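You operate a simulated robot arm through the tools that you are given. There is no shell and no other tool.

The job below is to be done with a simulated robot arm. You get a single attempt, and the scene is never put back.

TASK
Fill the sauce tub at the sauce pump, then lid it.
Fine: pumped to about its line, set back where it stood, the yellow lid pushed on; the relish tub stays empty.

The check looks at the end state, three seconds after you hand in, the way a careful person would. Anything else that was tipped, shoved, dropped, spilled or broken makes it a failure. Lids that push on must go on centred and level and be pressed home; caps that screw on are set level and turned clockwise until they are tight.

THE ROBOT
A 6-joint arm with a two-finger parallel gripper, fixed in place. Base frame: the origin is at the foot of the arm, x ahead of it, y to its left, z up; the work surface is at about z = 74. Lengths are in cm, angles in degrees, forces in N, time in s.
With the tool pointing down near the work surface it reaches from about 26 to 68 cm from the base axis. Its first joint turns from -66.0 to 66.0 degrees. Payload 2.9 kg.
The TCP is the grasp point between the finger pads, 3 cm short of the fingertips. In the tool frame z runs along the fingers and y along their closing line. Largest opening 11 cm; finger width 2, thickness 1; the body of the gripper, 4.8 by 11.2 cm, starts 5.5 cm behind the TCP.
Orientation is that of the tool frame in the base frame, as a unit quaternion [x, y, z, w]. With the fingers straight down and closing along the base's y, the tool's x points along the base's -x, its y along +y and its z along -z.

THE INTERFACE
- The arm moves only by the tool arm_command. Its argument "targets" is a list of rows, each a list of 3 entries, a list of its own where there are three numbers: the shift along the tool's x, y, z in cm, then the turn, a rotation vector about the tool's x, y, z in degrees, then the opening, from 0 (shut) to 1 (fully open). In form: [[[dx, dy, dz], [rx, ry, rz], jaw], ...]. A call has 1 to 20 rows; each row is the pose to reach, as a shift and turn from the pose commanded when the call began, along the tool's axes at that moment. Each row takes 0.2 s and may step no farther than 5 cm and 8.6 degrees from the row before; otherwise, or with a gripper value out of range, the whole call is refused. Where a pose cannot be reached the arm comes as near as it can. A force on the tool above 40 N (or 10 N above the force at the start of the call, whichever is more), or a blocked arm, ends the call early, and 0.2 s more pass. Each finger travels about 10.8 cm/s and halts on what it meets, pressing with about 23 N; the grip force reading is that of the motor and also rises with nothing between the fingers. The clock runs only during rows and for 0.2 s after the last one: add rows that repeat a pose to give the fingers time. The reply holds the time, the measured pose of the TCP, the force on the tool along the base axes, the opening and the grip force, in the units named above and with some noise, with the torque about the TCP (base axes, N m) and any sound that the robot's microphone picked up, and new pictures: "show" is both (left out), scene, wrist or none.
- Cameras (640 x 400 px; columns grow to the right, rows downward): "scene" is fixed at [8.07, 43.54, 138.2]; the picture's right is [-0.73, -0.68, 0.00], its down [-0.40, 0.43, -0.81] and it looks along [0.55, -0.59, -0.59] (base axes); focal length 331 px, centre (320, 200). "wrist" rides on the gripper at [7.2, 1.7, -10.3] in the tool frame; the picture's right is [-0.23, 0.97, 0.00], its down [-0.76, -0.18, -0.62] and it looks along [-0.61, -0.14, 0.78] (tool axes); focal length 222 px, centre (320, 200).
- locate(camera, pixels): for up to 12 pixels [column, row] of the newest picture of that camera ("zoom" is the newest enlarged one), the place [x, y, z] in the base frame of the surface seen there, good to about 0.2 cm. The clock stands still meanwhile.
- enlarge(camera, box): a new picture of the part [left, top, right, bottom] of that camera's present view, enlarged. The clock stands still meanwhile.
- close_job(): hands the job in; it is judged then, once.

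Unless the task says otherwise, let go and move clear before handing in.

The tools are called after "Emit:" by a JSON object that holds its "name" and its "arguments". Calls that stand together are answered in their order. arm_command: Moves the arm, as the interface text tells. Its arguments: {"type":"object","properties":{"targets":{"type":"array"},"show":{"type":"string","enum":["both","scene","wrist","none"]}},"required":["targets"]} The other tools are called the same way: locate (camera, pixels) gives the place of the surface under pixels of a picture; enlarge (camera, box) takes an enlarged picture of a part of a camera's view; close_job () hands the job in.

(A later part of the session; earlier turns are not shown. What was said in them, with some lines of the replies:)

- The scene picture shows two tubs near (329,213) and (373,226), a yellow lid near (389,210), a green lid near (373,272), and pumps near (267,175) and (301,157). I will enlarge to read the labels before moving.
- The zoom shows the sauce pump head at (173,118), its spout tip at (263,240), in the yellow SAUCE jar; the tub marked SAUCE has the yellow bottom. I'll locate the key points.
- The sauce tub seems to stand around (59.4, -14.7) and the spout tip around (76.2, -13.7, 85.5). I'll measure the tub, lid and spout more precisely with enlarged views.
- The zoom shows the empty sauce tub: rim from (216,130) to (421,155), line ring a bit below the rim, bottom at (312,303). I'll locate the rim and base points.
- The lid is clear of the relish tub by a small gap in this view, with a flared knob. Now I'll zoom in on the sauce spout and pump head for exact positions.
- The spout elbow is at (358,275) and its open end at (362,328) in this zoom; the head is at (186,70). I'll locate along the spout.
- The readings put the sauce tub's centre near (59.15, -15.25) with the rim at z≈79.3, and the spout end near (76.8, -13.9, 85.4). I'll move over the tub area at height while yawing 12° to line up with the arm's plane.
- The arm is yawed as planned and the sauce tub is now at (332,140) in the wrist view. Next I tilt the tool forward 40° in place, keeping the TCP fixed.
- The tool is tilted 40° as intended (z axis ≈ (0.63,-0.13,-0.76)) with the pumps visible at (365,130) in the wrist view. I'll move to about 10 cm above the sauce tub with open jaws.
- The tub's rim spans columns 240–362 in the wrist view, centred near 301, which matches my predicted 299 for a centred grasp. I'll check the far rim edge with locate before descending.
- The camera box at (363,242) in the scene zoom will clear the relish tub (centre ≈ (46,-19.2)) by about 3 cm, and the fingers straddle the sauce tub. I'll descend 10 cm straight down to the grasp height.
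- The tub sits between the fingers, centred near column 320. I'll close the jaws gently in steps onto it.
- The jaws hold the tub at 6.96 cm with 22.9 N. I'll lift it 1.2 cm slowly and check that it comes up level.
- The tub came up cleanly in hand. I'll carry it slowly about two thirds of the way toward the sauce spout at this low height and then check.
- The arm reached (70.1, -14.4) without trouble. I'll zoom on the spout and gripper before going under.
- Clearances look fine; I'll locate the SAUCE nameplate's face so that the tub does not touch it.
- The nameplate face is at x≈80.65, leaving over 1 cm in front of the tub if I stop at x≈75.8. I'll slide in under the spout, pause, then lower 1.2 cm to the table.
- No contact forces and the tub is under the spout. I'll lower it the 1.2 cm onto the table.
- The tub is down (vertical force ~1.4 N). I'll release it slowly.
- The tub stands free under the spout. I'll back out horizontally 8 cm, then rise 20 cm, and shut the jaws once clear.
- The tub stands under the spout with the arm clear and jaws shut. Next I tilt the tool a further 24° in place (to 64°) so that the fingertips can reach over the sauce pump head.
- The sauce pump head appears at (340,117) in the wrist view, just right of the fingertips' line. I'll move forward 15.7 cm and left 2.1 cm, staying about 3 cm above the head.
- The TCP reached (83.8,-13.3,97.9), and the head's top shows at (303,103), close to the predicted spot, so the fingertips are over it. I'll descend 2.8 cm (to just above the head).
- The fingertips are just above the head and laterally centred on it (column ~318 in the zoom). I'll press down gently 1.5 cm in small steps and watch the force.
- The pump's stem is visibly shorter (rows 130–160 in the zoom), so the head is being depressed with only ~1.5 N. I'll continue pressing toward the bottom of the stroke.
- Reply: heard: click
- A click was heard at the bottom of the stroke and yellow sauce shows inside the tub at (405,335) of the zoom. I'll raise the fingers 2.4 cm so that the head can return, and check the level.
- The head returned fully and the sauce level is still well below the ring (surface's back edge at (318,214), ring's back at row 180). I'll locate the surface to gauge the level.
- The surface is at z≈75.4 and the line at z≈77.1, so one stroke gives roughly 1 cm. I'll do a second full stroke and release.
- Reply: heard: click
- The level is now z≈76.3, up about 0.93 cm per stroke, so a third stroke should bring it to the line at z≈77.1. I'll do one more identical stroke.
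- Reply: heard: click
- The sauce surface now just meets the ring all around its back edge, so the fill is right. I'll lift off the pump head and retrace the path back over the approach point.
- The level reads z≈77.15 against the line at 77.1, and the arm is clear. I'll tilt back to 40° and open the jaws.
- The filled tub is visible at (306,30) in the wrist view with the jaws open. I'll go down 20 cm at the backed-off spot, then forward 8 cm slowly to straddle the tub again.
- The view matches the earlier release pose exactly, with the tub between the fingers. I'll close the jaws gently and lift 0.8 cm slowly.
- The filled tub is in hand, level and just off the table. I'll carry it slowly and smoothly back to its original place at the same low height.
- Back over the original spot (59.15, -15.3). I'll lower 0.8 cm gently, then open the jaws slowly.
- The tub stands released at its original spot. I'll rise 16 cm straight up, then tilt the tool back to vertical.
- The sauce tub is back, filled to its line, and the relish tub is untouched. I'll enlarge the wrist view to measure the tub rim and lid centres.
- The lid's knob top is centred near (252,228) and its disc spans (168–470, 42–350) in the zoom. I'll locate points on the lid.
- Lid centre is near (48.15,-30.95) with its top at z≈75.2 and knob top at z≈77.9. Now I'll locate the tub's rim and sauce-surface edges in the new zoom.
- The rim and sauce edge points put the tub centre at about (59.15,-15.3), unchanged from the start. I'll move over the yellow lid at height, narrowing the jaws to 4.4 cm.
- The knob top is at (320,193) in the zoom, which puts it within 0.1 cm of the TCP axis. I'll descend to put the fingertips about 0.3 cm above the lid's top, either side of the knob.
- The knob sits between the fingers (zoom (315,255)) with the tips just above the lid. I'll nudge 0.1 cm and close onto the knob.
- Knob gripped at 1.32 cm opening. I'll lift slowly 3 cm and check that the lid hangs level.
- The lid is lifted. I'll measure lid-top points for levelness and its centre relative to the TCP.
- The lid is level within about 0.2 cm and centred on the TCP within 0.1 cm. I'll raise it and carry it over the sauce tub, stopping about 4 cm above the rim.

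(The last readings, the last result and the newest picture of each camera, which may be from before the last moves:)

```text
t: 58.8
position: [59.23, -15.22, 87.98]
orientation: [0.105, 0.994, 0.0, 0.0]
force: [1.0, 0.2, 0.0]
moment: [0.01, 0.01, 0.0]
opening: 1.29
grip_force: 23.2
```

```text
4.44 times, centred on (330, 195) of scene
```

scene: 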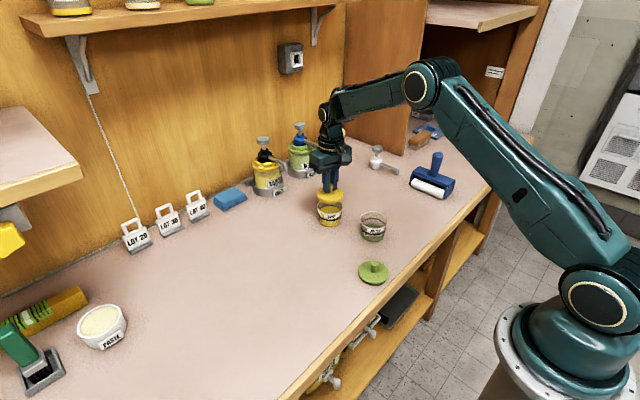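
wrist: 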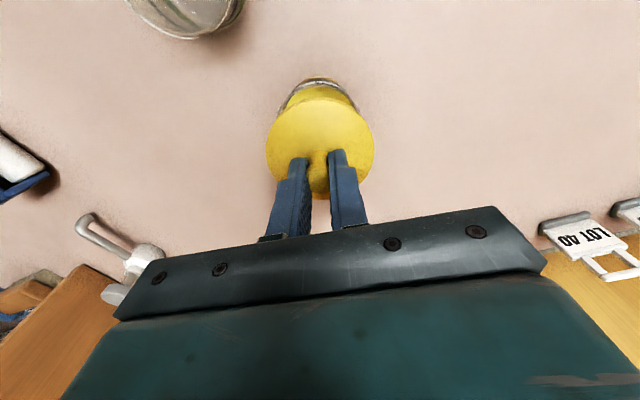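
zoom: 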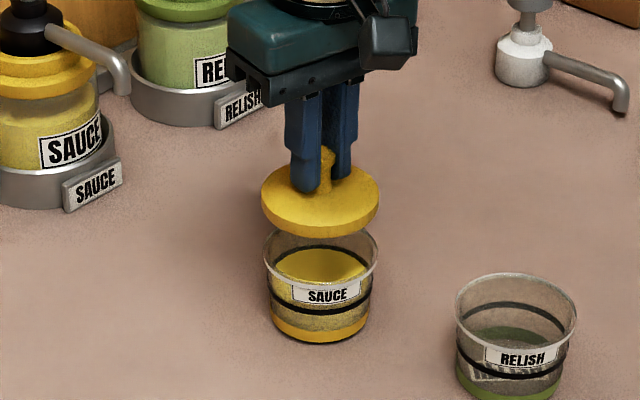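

Lid and tub rim are aligned in the scene zoom (lid columns 261–381, rim 264–378, both centred at ~321). I'll lower to about 0.8 cm above the rim and re-check.

Emit:
{"name": "arm_command", "arguments": {"targets": [[[0, 0, 0.8], [0, 0, 0], 0.08], [[0, 0, 1.6], [0, 0, 0], 0.08], [[0, 0, 2.4], [0, 0, 0], 0.08], [[0, 0, 3.0], [0, 0, 0], 0.08], [[0, 0, 3.0], [0, 0, 0], 0.08]]}}

Emit:
{"name": "enlarge", "arguments": {"camera": "wrist", "box": [250, 60, 390, 210]}}

Emit:
{"name": "enlarge", "arguments": {"camera": "scene", "box": [305, 170, 355, 230]}}

```text
t: 60.0
position: [59.2, -15.33, 84.93]
orientation: [0.105, 0.995, 0.0, 0.0]
force: [0.4, 0.3, 0.3]
moment: [0.01, 0.02, -0.02]
opening: 1.31
grip_force: 23.2
```

scene: 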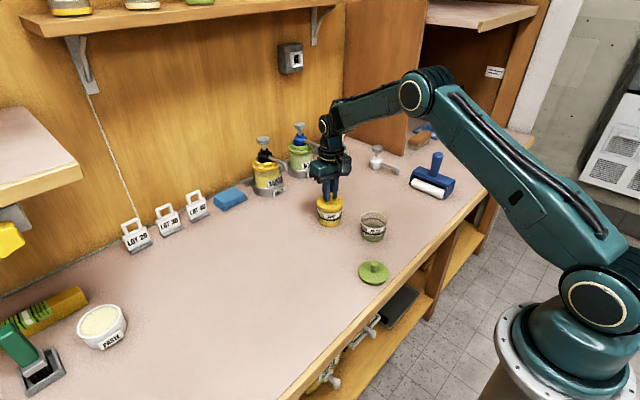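
wrist: 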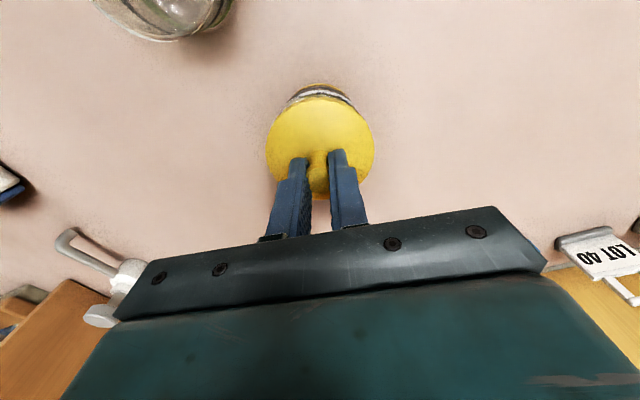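

```text
2.67 times, centred on (320, 135) of wrist
```

zoom: 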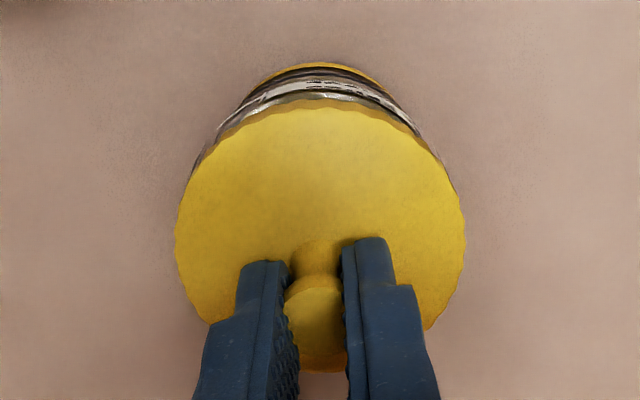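

```text
6.67 times, centred on (330, 200) of scene
```

zoom: 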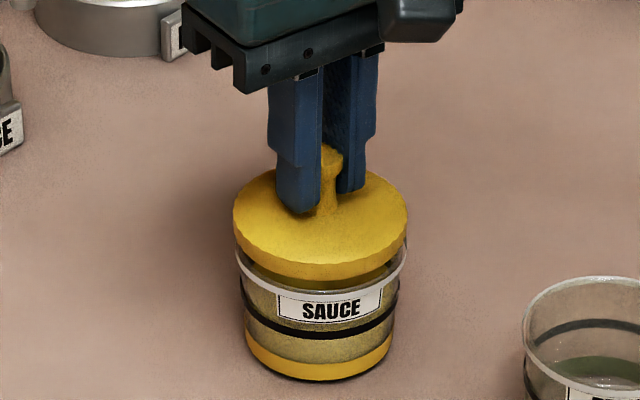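

The lid looks centred side-to-side, but I want a finer look at the near rim edge at rows 82–105 of the wrist zoom to check the fore-aft alignment.

Emit:
{"name": "enlarge", "arguments": {"camera": "wrist", "box": [280, 70, 360, 120]}}

Emit:
{"name": "enlarge", "arguments": {"camera": "scene", "box": [310, 190, 350, 230]}}

```text
8.00 times, centred on (320, 95) of wrist
```

zoom: 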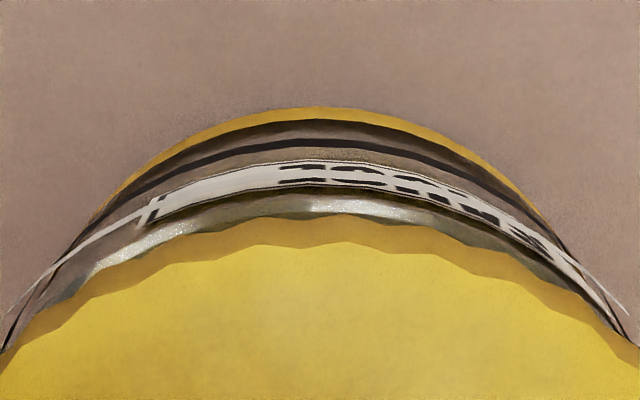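

```text
10.00 times, centred on (330, 210) of scene
```

zoom: 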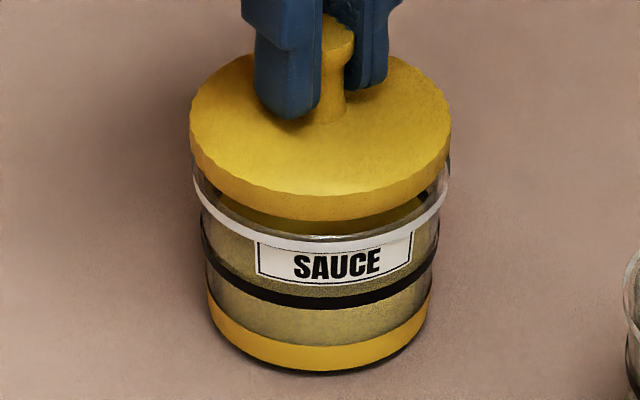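

Geometry checks put lid and tub centres within about 0.1 cm in both directions. I'll lower slowly onto the rim and begin pressing, watching the force.

Emit:
{"name": "arm_command", "arguments": {"targets": [[[-0.06, 0, 0.2], [0, 0, 0], 0.08], [[-0.06, 0, 0.4], [0, 0, 0], 0.08], [[-0.06, 0, 0.55], [0, 0, 0], 0.08], [[-0.06, 0, 0.7], [0, 0, 0], 0.08], [[-0.06, 0, 0.85], [0, 0, 0], 0.08]]}}

Emit:
{"name": "enlarge", "arguments": {"camera": "scene", "box": [310, 190, 350, 230]}}

```text
t: 61.2
position: [59.37, -15.35, 84.4]
orientation: [0.105, 0.995, -0.001, 0.0]
force: [-6.1, 1.0, 13.9]
moment: [0.08, 0.39, -0.04]
opening: 1.31
grip_force: 23.2
heard: snap
```

scene: 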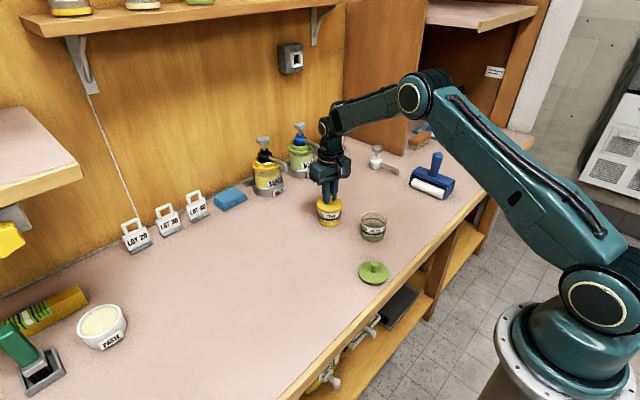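
wrist: 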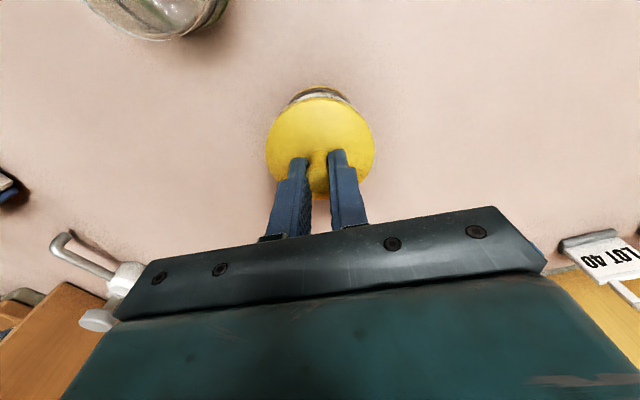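

```text
10.00 times, centred on (330, 210) of scene
```

zoom: 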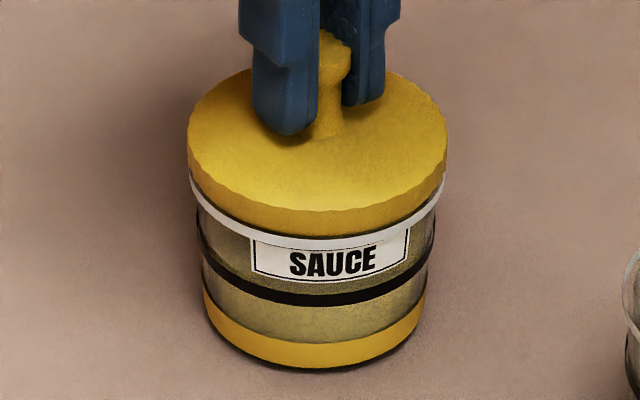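

A snap was heard with 14 N of push, and the lid appears seated on the rim, though there is a 6 N side force. I'll let go of the knob so everything relaxes, then check the lid's level and seating.

Emit:
{"name": "arm_command", "arguments": {"targets": [[[0, 0, -0.05], [0, 0, 0], 0.13], [[0, 0, -0.1], [0, 0, 0], 0.18], [[0, 0, -0.1], [0, 0, 0], 0.25], [[0, 0, -0.1], [0, 0, 0], 0.35], [[0, 0, -0.1], [0, 0, 0], 0.4], [[0, 0, -0.1], [0, 0, 0], 0.4]]}}

Emit:
{"name": "enlarge", "arguments": {"camera": "scene", "box": [310, 190, 350, 230]}}

Emit:
{"name": "enlarge", "arguments": {"camera": "wrist", "box": [250, 80, 390, 210]}}

```text
t: 62.6
position: [59.21, -15.32, 84.35]
orientation: [0.104, 0.995, 0.0, 0.0]
force: [0.6, 0.9, -0.7]
moment: [-0.02, -0.02, -0.01]
opening: 4.42
grip_force: 0.1
```

scene: 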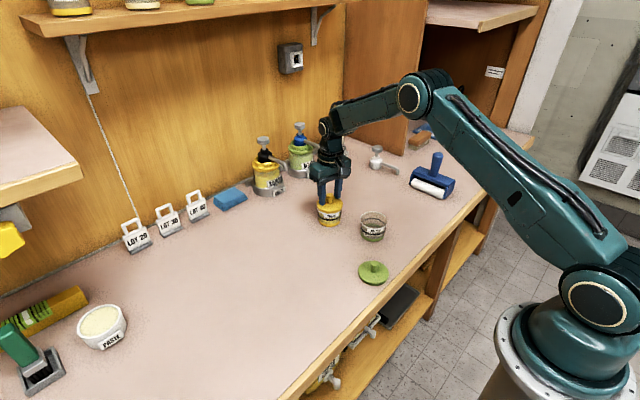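
wrist: 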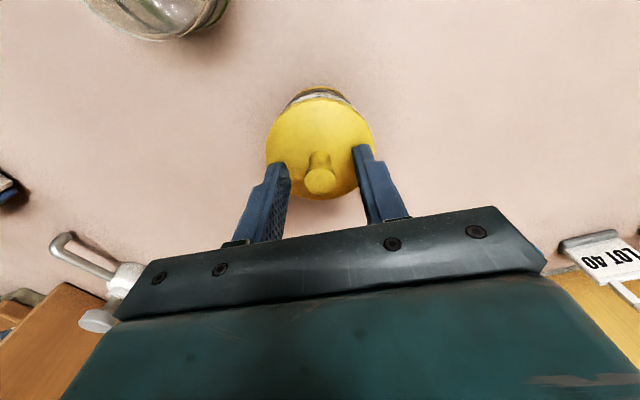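

```text
10.00 times, centred on (330, 210) of scene
```

zoom: 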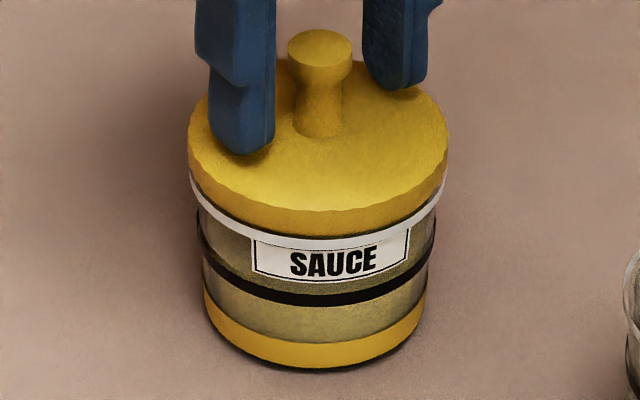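

```text
3.08 times, centred on (320, 145) of wrist
```

zoom: 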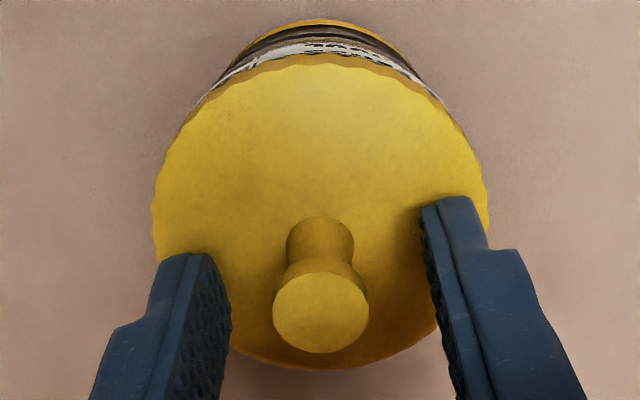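

The lid sits on the tub with the fingers clear of the knob. I'll measure lid-top heights all round for level.

Emit:
{"name": "locate", "arguments": {"camera": "zoom", "pixels": [[180, 180], [460, 170], [320, 80], [240, 110], [400, 105], [255, 330], [390, 335], [320, 320], [250, 200], [390, 190], [260, 260], [310, 150]]}}

```text
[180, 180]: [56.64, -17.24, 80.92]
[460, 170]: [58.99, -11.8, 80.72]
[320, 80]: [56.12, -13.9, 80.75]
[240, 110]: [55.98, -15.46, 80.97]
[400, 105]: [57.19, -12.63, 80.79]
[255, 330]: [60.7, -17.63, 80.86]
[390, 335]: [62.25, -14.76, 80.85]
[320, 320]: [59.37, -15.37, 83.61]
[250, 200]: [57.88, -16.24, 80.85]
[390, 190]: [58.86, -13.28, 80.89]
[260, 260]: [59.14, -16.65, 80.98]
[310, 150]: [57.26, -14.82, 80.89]
```

The lid top reads 80.7–81.0 all round, about level. To be sure it's fully home, I'll raise, shut the fingers and press straight down on the knob's centre.

Emit:
{"name": "arm_command", "arguments": {"targets": [[[0, 0, -1.2], [0, 0, 0], 0.4], [[0, 0, -2.5], [0, 0, 0], 0.4], [[0, 0, -3.8], [0, 0, 0], 0.4], [[-0.05, -0.05, -3.8], [0, 0, 0], 0.2], [[-0.05, -0.05, -3.8], [0, 0, 0], 0], [[-0.05, -0.05, -3.8], [0, 0, 0], 0], [[-0.05, -0.05, -3.8], [0, 0, 0], 0]]}}

Emit:
{"name": "enlarge", "arguments": {"camera": "wrist", "box": [250, 80, 390, 210]}}

Emit:
{"name": "enlarge", "arguments": {"camera": "scene", "box": [305, 170, 355, 230]}}

```text
t: 64.2
position: [59.33, -15.33, 88.13]
orientation: [0.104, 0.995, 0.0, 0.0]
force: [0.5, 0.3, -0.4]
moment: [-0.04, 0.01, 0.01]
opening: 0.01
grip_force: 23.0
```

scene: 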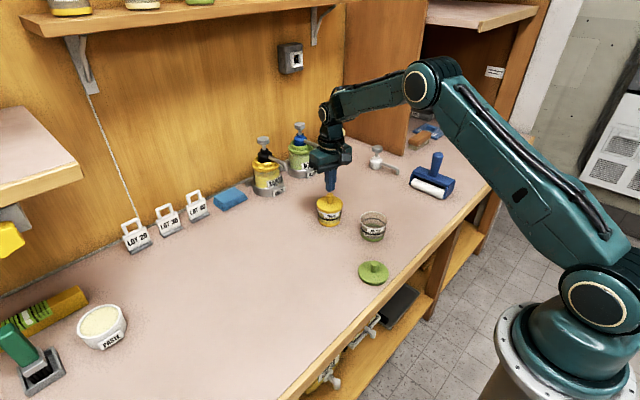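
wrist: 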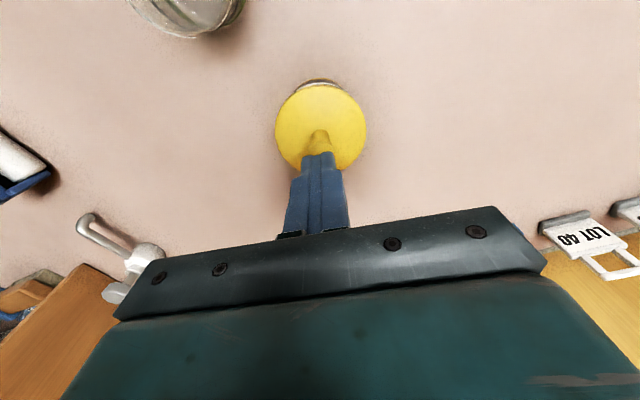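

```text
3.08 times, centred on (320, 145) of wrist
```

zoom: 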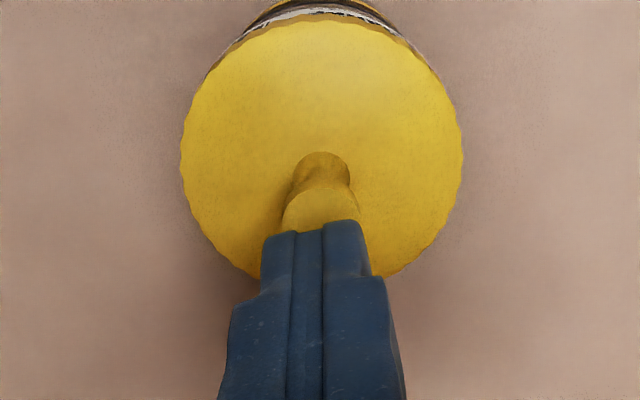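

```text
6.67 times, centred on (330, 200) of scene
```

zoom: 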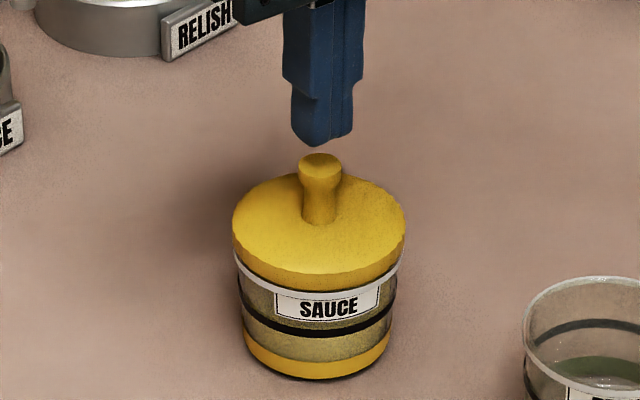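

The closed fingertips are right above the knob (zoom (322,145) over (320,165)). I'll press down in small steps.

Emit:
{"name": "arm_command", "arguments": {"targets": [[[0, 0, 0.6], [0, 0, 0], 0], [[0, 0, 1.1], [0, 0, 0], 0], [[0, 0, 1.3], [0, 0, 0], 0], [[0, 0, 1.45], [0, 0, 0], 0], [[0, 0, 1.6], [0, 0, 0], 0], [[0, 0, 1.7], [0, 0, 0], 0]]}}

Emit:
{"name": "enlarge", "arguments": {"camera": "scene", "box": [310, 190, 350, 230]}}

```text
t: 65.6
position: [59.35, -15.36, 86.86]
orientation: [0.104, 0.995, 0.0, 0.002]
force: [-10.7, 1.8, 35.2]
moment: [0.11, 0.42, -0.01]
opening: 0.02
grip_force: 23.0
```

scene: 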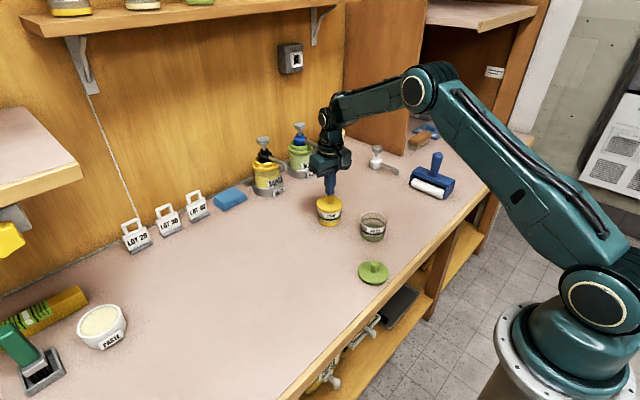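
wrist: 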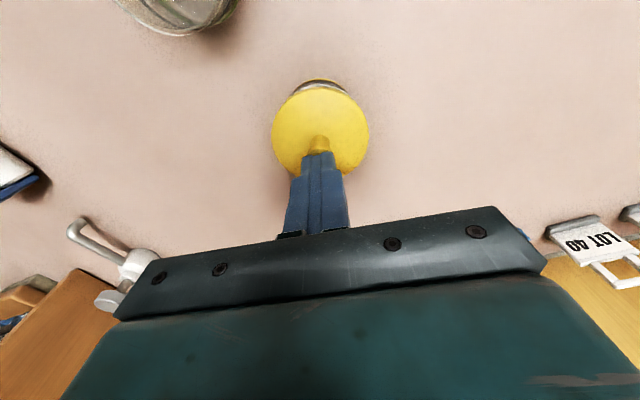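

```text
10.00 times, centred on (330, 210) of scene
```

zoom: 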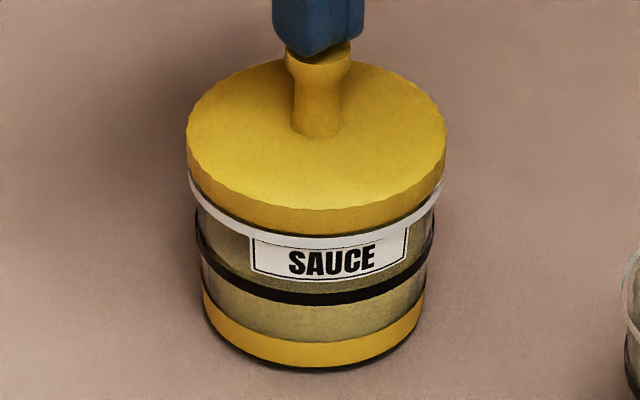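

Pressing with 35 N produced no further movement, so the lid is home. I'll lift straight off and compare the tub's position with the starting view.

Emit:
{"name": "arm_command", "arguments": {"targets": [[[0, 0, 1.4], [0, 0, 0], 0], [[0, 0, 0.8], [0, 0, 0], 0], [[0, 0, -1], [0, 0, 0], 0], [[0, 0, -4], [0, 0, 0], 0], [[0, 0, -8], [0, 0, 0], 0], [[0, 0, -12], [0, 0, 0], 0], [[0, 0, -12], [0, 0, 0], 0]]}}

Emit:
{"name": "enlarge", "arguments": {"camera": "wrist", "box": [270, 60, 370, 160]}}

Emit:
{"name": "enlarge", "arguments": {"camera": "scene", "box": [305, 190, 355, 240]}}

```text
t: 65.9
position: [59.54, -15.39, 86.85]
orientation: [0.104, 0.995, 0.0, 0.004]
force: [-4.4, 1.8, 9.4]
moment: [0.05, 0.16, -0.02]
opening: 0.01
grip_force: 23.2
stopped in row 1: the force on the tool passed its limit at 57 N (the readings are from after the stop); the commanded pose is now the measured one
```

scene: 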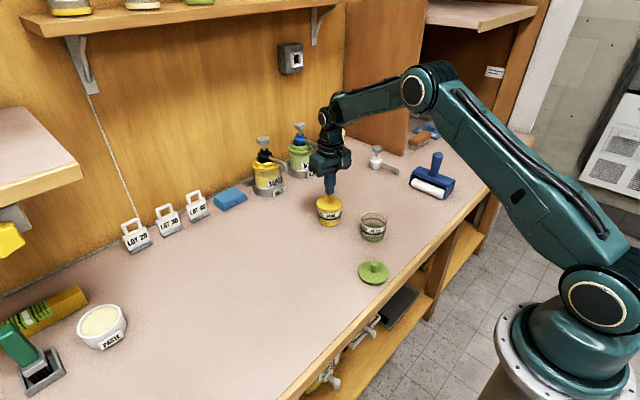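
wrist: 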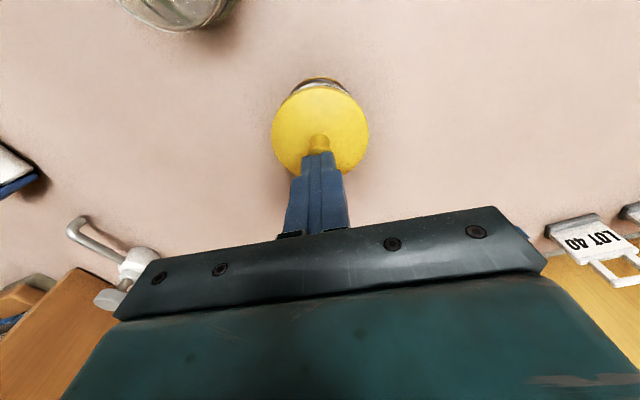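

```text
4.00 times, centred on (320, 110) of wrist
```

zoom: 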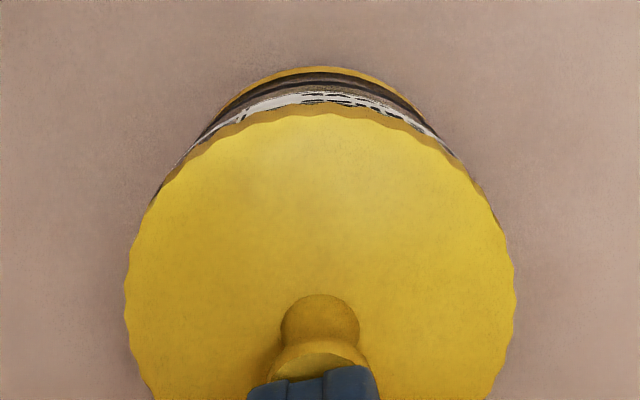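

```text
8.00 times, centred on (330, 215) of scene
```

zoom: 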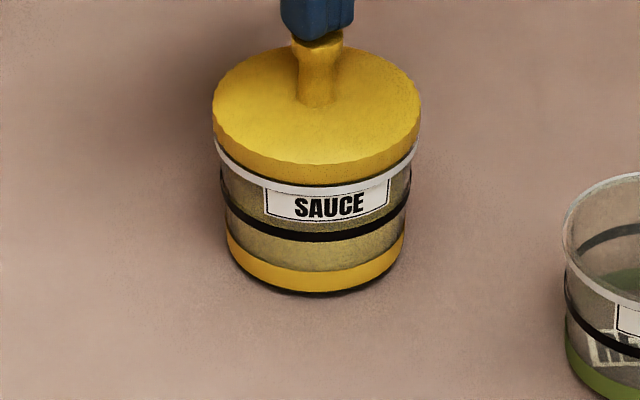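

I mis-signed that move: it pressed further and stopped at 57 N, then relaxed; the lid and tub still look upright and seated. I'll now lift properly straight up (negative tool z).

Emit:
{"name": "arm_command", "arguments": {"targets": [[[0, 0, -0.5], [0, 0, 0], 0], [[0, 0, -1.5], [0, 0, 0], 0], [[0, 0, -3], [0, 0, 0], 0], [[0, 0, -5], [0, 0, 0], 0], [[0, 0, -8], [0, 0, 0], 0], [[0, 0, -8], [0, 0, 0], 0]]}}

Emit:
{"name": "enlarge", "arguments": {"camera": "wrist", "box": [270, 60, 370, 160]}}

Emit:
{"name": "enlarge", "arguments": {"camera": "scene", "box": [305, 190, 355, 240]}}

```text
t: 67.3
position: [59.33, -15.5, 94.79]
orientation: [0.105, 0.995, -0.001, 0.004]
force: [-0.4, 0.2, 0.3]
moment: [0.04, 0.01, 0.02]
opening: 0.02
grip_force: 23.3
```

scene: 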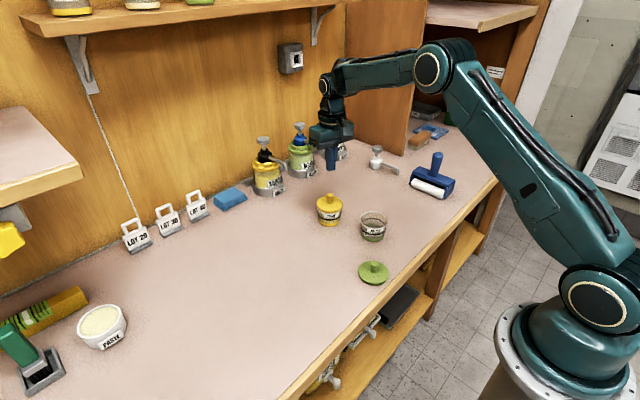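
wrist: 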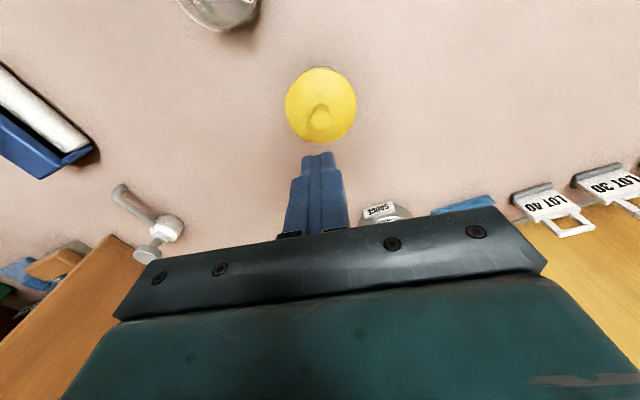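

```text
4.00 times, centred on (320, 110) of wrist
```

zoom: 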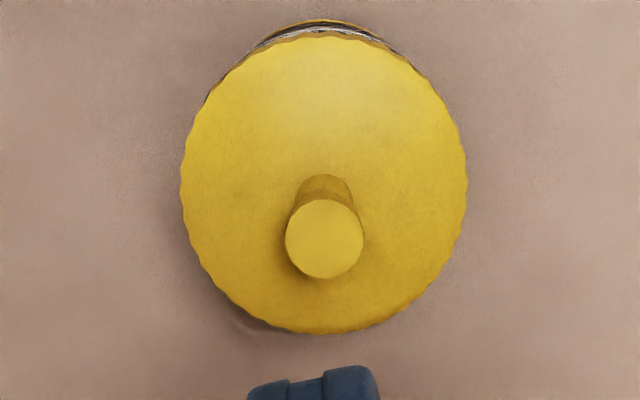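

```text
8.00 times, centred on (330, 215) of scene
```

zoom: 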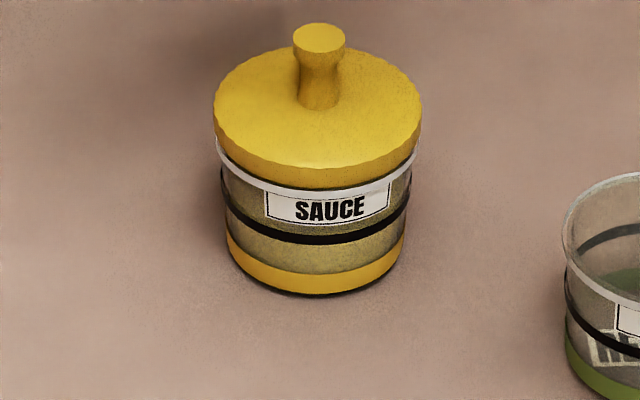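

The tub looks upright with the lid seated, but the label is about 8 zoom pixels higher than in the starting view, so the tub may have shifted ~0.5 cm. I'll measure its base and lid again.

Emit:
{"name": "locate", "arguments": {"camera": "zoom", "pixels": [[232, 237], [402, 254], [312, 287], [260, 277], [365, 280], [318, 239], [318, 30], [220, 130], [415, 130], [318, 172], [318, 120], [330, 70]]}}

```text
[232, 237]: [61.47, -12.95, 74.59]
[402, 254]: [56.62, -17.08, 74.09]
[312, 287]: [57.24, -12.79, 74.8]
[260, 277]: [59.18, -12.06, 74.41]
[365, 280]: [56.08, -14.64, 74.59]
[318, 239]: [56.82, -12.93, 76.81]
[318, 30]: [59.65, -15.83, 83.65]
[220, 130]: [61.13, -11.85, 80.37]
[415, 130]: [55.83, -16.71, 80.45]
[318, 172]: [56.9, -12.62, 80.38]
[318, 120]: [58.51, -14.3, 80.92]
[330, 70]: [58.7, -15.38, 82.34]
```

The tub has moved only about 0.4 cm from its starting place. I'll check the lid's level and centring from above with the wrist camera.

Emit:
{"name": "enlarge", "arguments": {"camera": "wrist", "box": [270, 60, 370, 160]}}

Emit:
{"name": "locate", "arguments": {"camera": "wrist", "pixels": [[291, 90], [351, 90], [291, 115], [351, 115], [321, 76], [305, 130], [337, 132], [305, 95], [337, 95], [321, 119], [321, 90], [321, 138]]}}

```text
4.00 times, centred on (320, 110) of wrist
```

zoom: 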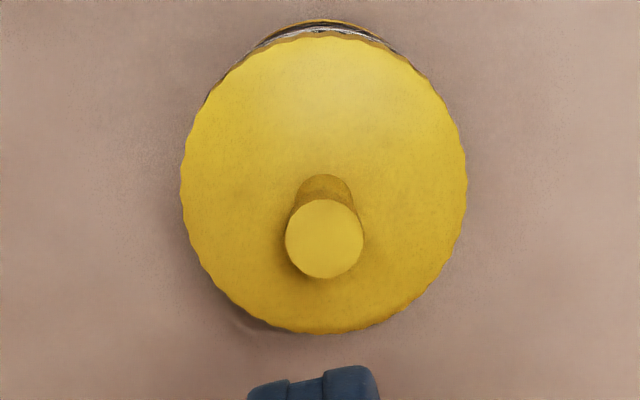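

```text
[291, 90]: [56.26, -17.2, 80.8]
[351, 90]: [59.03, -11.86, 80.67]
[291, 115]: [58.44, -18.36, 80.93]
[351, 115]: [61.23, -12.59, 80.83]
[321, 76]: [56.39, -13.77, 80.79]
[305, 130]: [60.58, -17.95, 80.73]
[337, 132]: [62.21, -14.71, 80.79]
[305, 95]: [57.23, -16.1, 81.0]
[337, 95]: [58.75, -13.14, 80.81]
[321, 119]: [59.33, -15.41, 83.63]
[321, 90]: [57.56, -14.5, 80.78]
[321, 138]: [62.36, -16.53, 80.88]
```

The lid top is level (80.7–81.0 all round) and centred, with the knob at (59.3,-15.4). I'll retreat the arm clear and inspect the whole scene for drips or disturbances.

Emit:
{"name": "arm_command", "arguments": {"targets": [[[2, 0, -2], [0, 0, 0], 0.2], [[5, 0, -4], [0, 0, 0], 0.4], [[9, 0, -6], [0, 0, 0], 0.5], [[13, 0, -9], [0, 0, 0], 0.5], [[17, 0, -12], [0, 0, 0], 0.5], [[20, 0, -14], [0, 0, 0], 0.5], [[20, 0, -14], [0, 0, 0], 0.5]]}}

Emit:
{"name": "enlarge", "arguments": {"camera": "scene", "box": [240, 120, 360, 220]}}

Emit:
{"name": "enlarge", "arguments": {"camera": "scene", "box": [300, 180, 420, 290]}}

```text
t: 68.9
position: [39.76, -11.29, 108.53]
orientation: [0.105, 0.995, -0.001, 0.003]
force: [0.5, 0.4, 0.3]
moment: [0.02, 0.0, -0.01]
opening: 5.51
grip_force: 0.1
```

scene: 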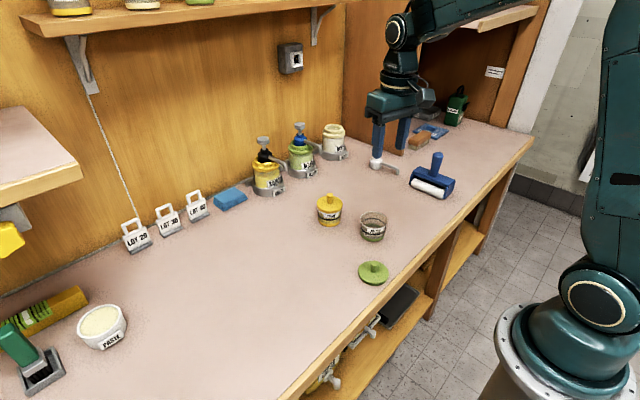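
wrist: 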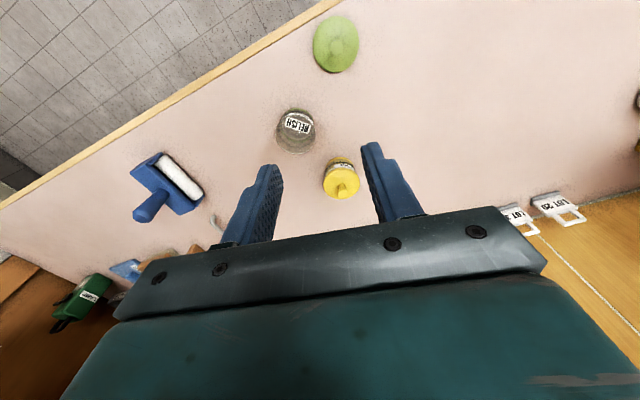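

```text
4.00 times, centred on (300, 170) of scene
```

zoom: 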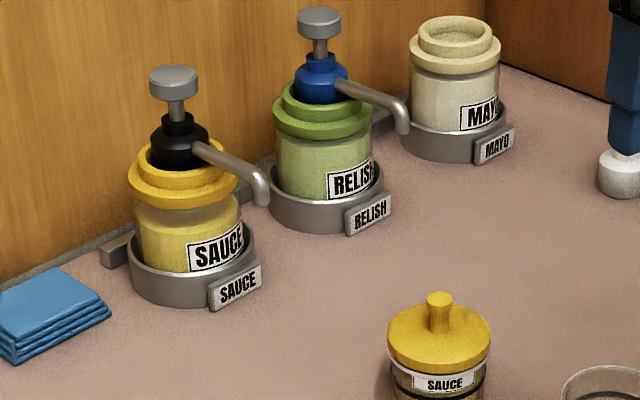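

```text
3.64 times, centred on (360, 235) of scene
```

zoom: 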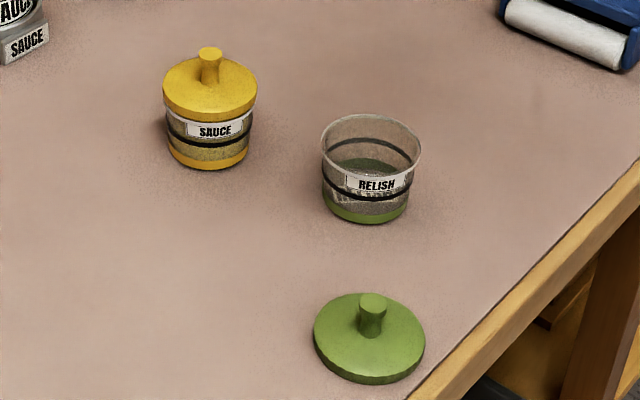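

The table is clean, and the relish tub, green lid and pumps look unchanged. The sauce tub is filled to its line with the yellow lid level and pressed on, about 0.4 cm from where it stood. The arm is clear, so I'm handing in.

Emit:
{"name": "close_job", "arguments": {}}

```text
The job is handed in.
```

The sauce tub is filled to its line and back in its place with the yellow lid pushed on, and I've handed the job in.

- **Fill:** three full strokes of the sauce pump brought the level to z≈77.15, against the line at about 77.1.
- **Position:** the tub stands about 0.4 cm from where it started. It slid slightly while the lid was being pressed on, and I left it there rather than grip it again.
- **Lid:** it snapped on. A further press at 35 N moved it no lower. Its top measures level all round, to within the measuring error.
- **Slip on my part:** when lifting off the lid I got one move's direction wrong and pressed down again, until the arm stopped itself at 57 N. The tub stayed upright and the lid stayed seated. This press probably caused part of the slide.
- **Everything else:** the relish tub is still empty. I saw no spills, and nothing else looked moved or tipped in the last pictures.
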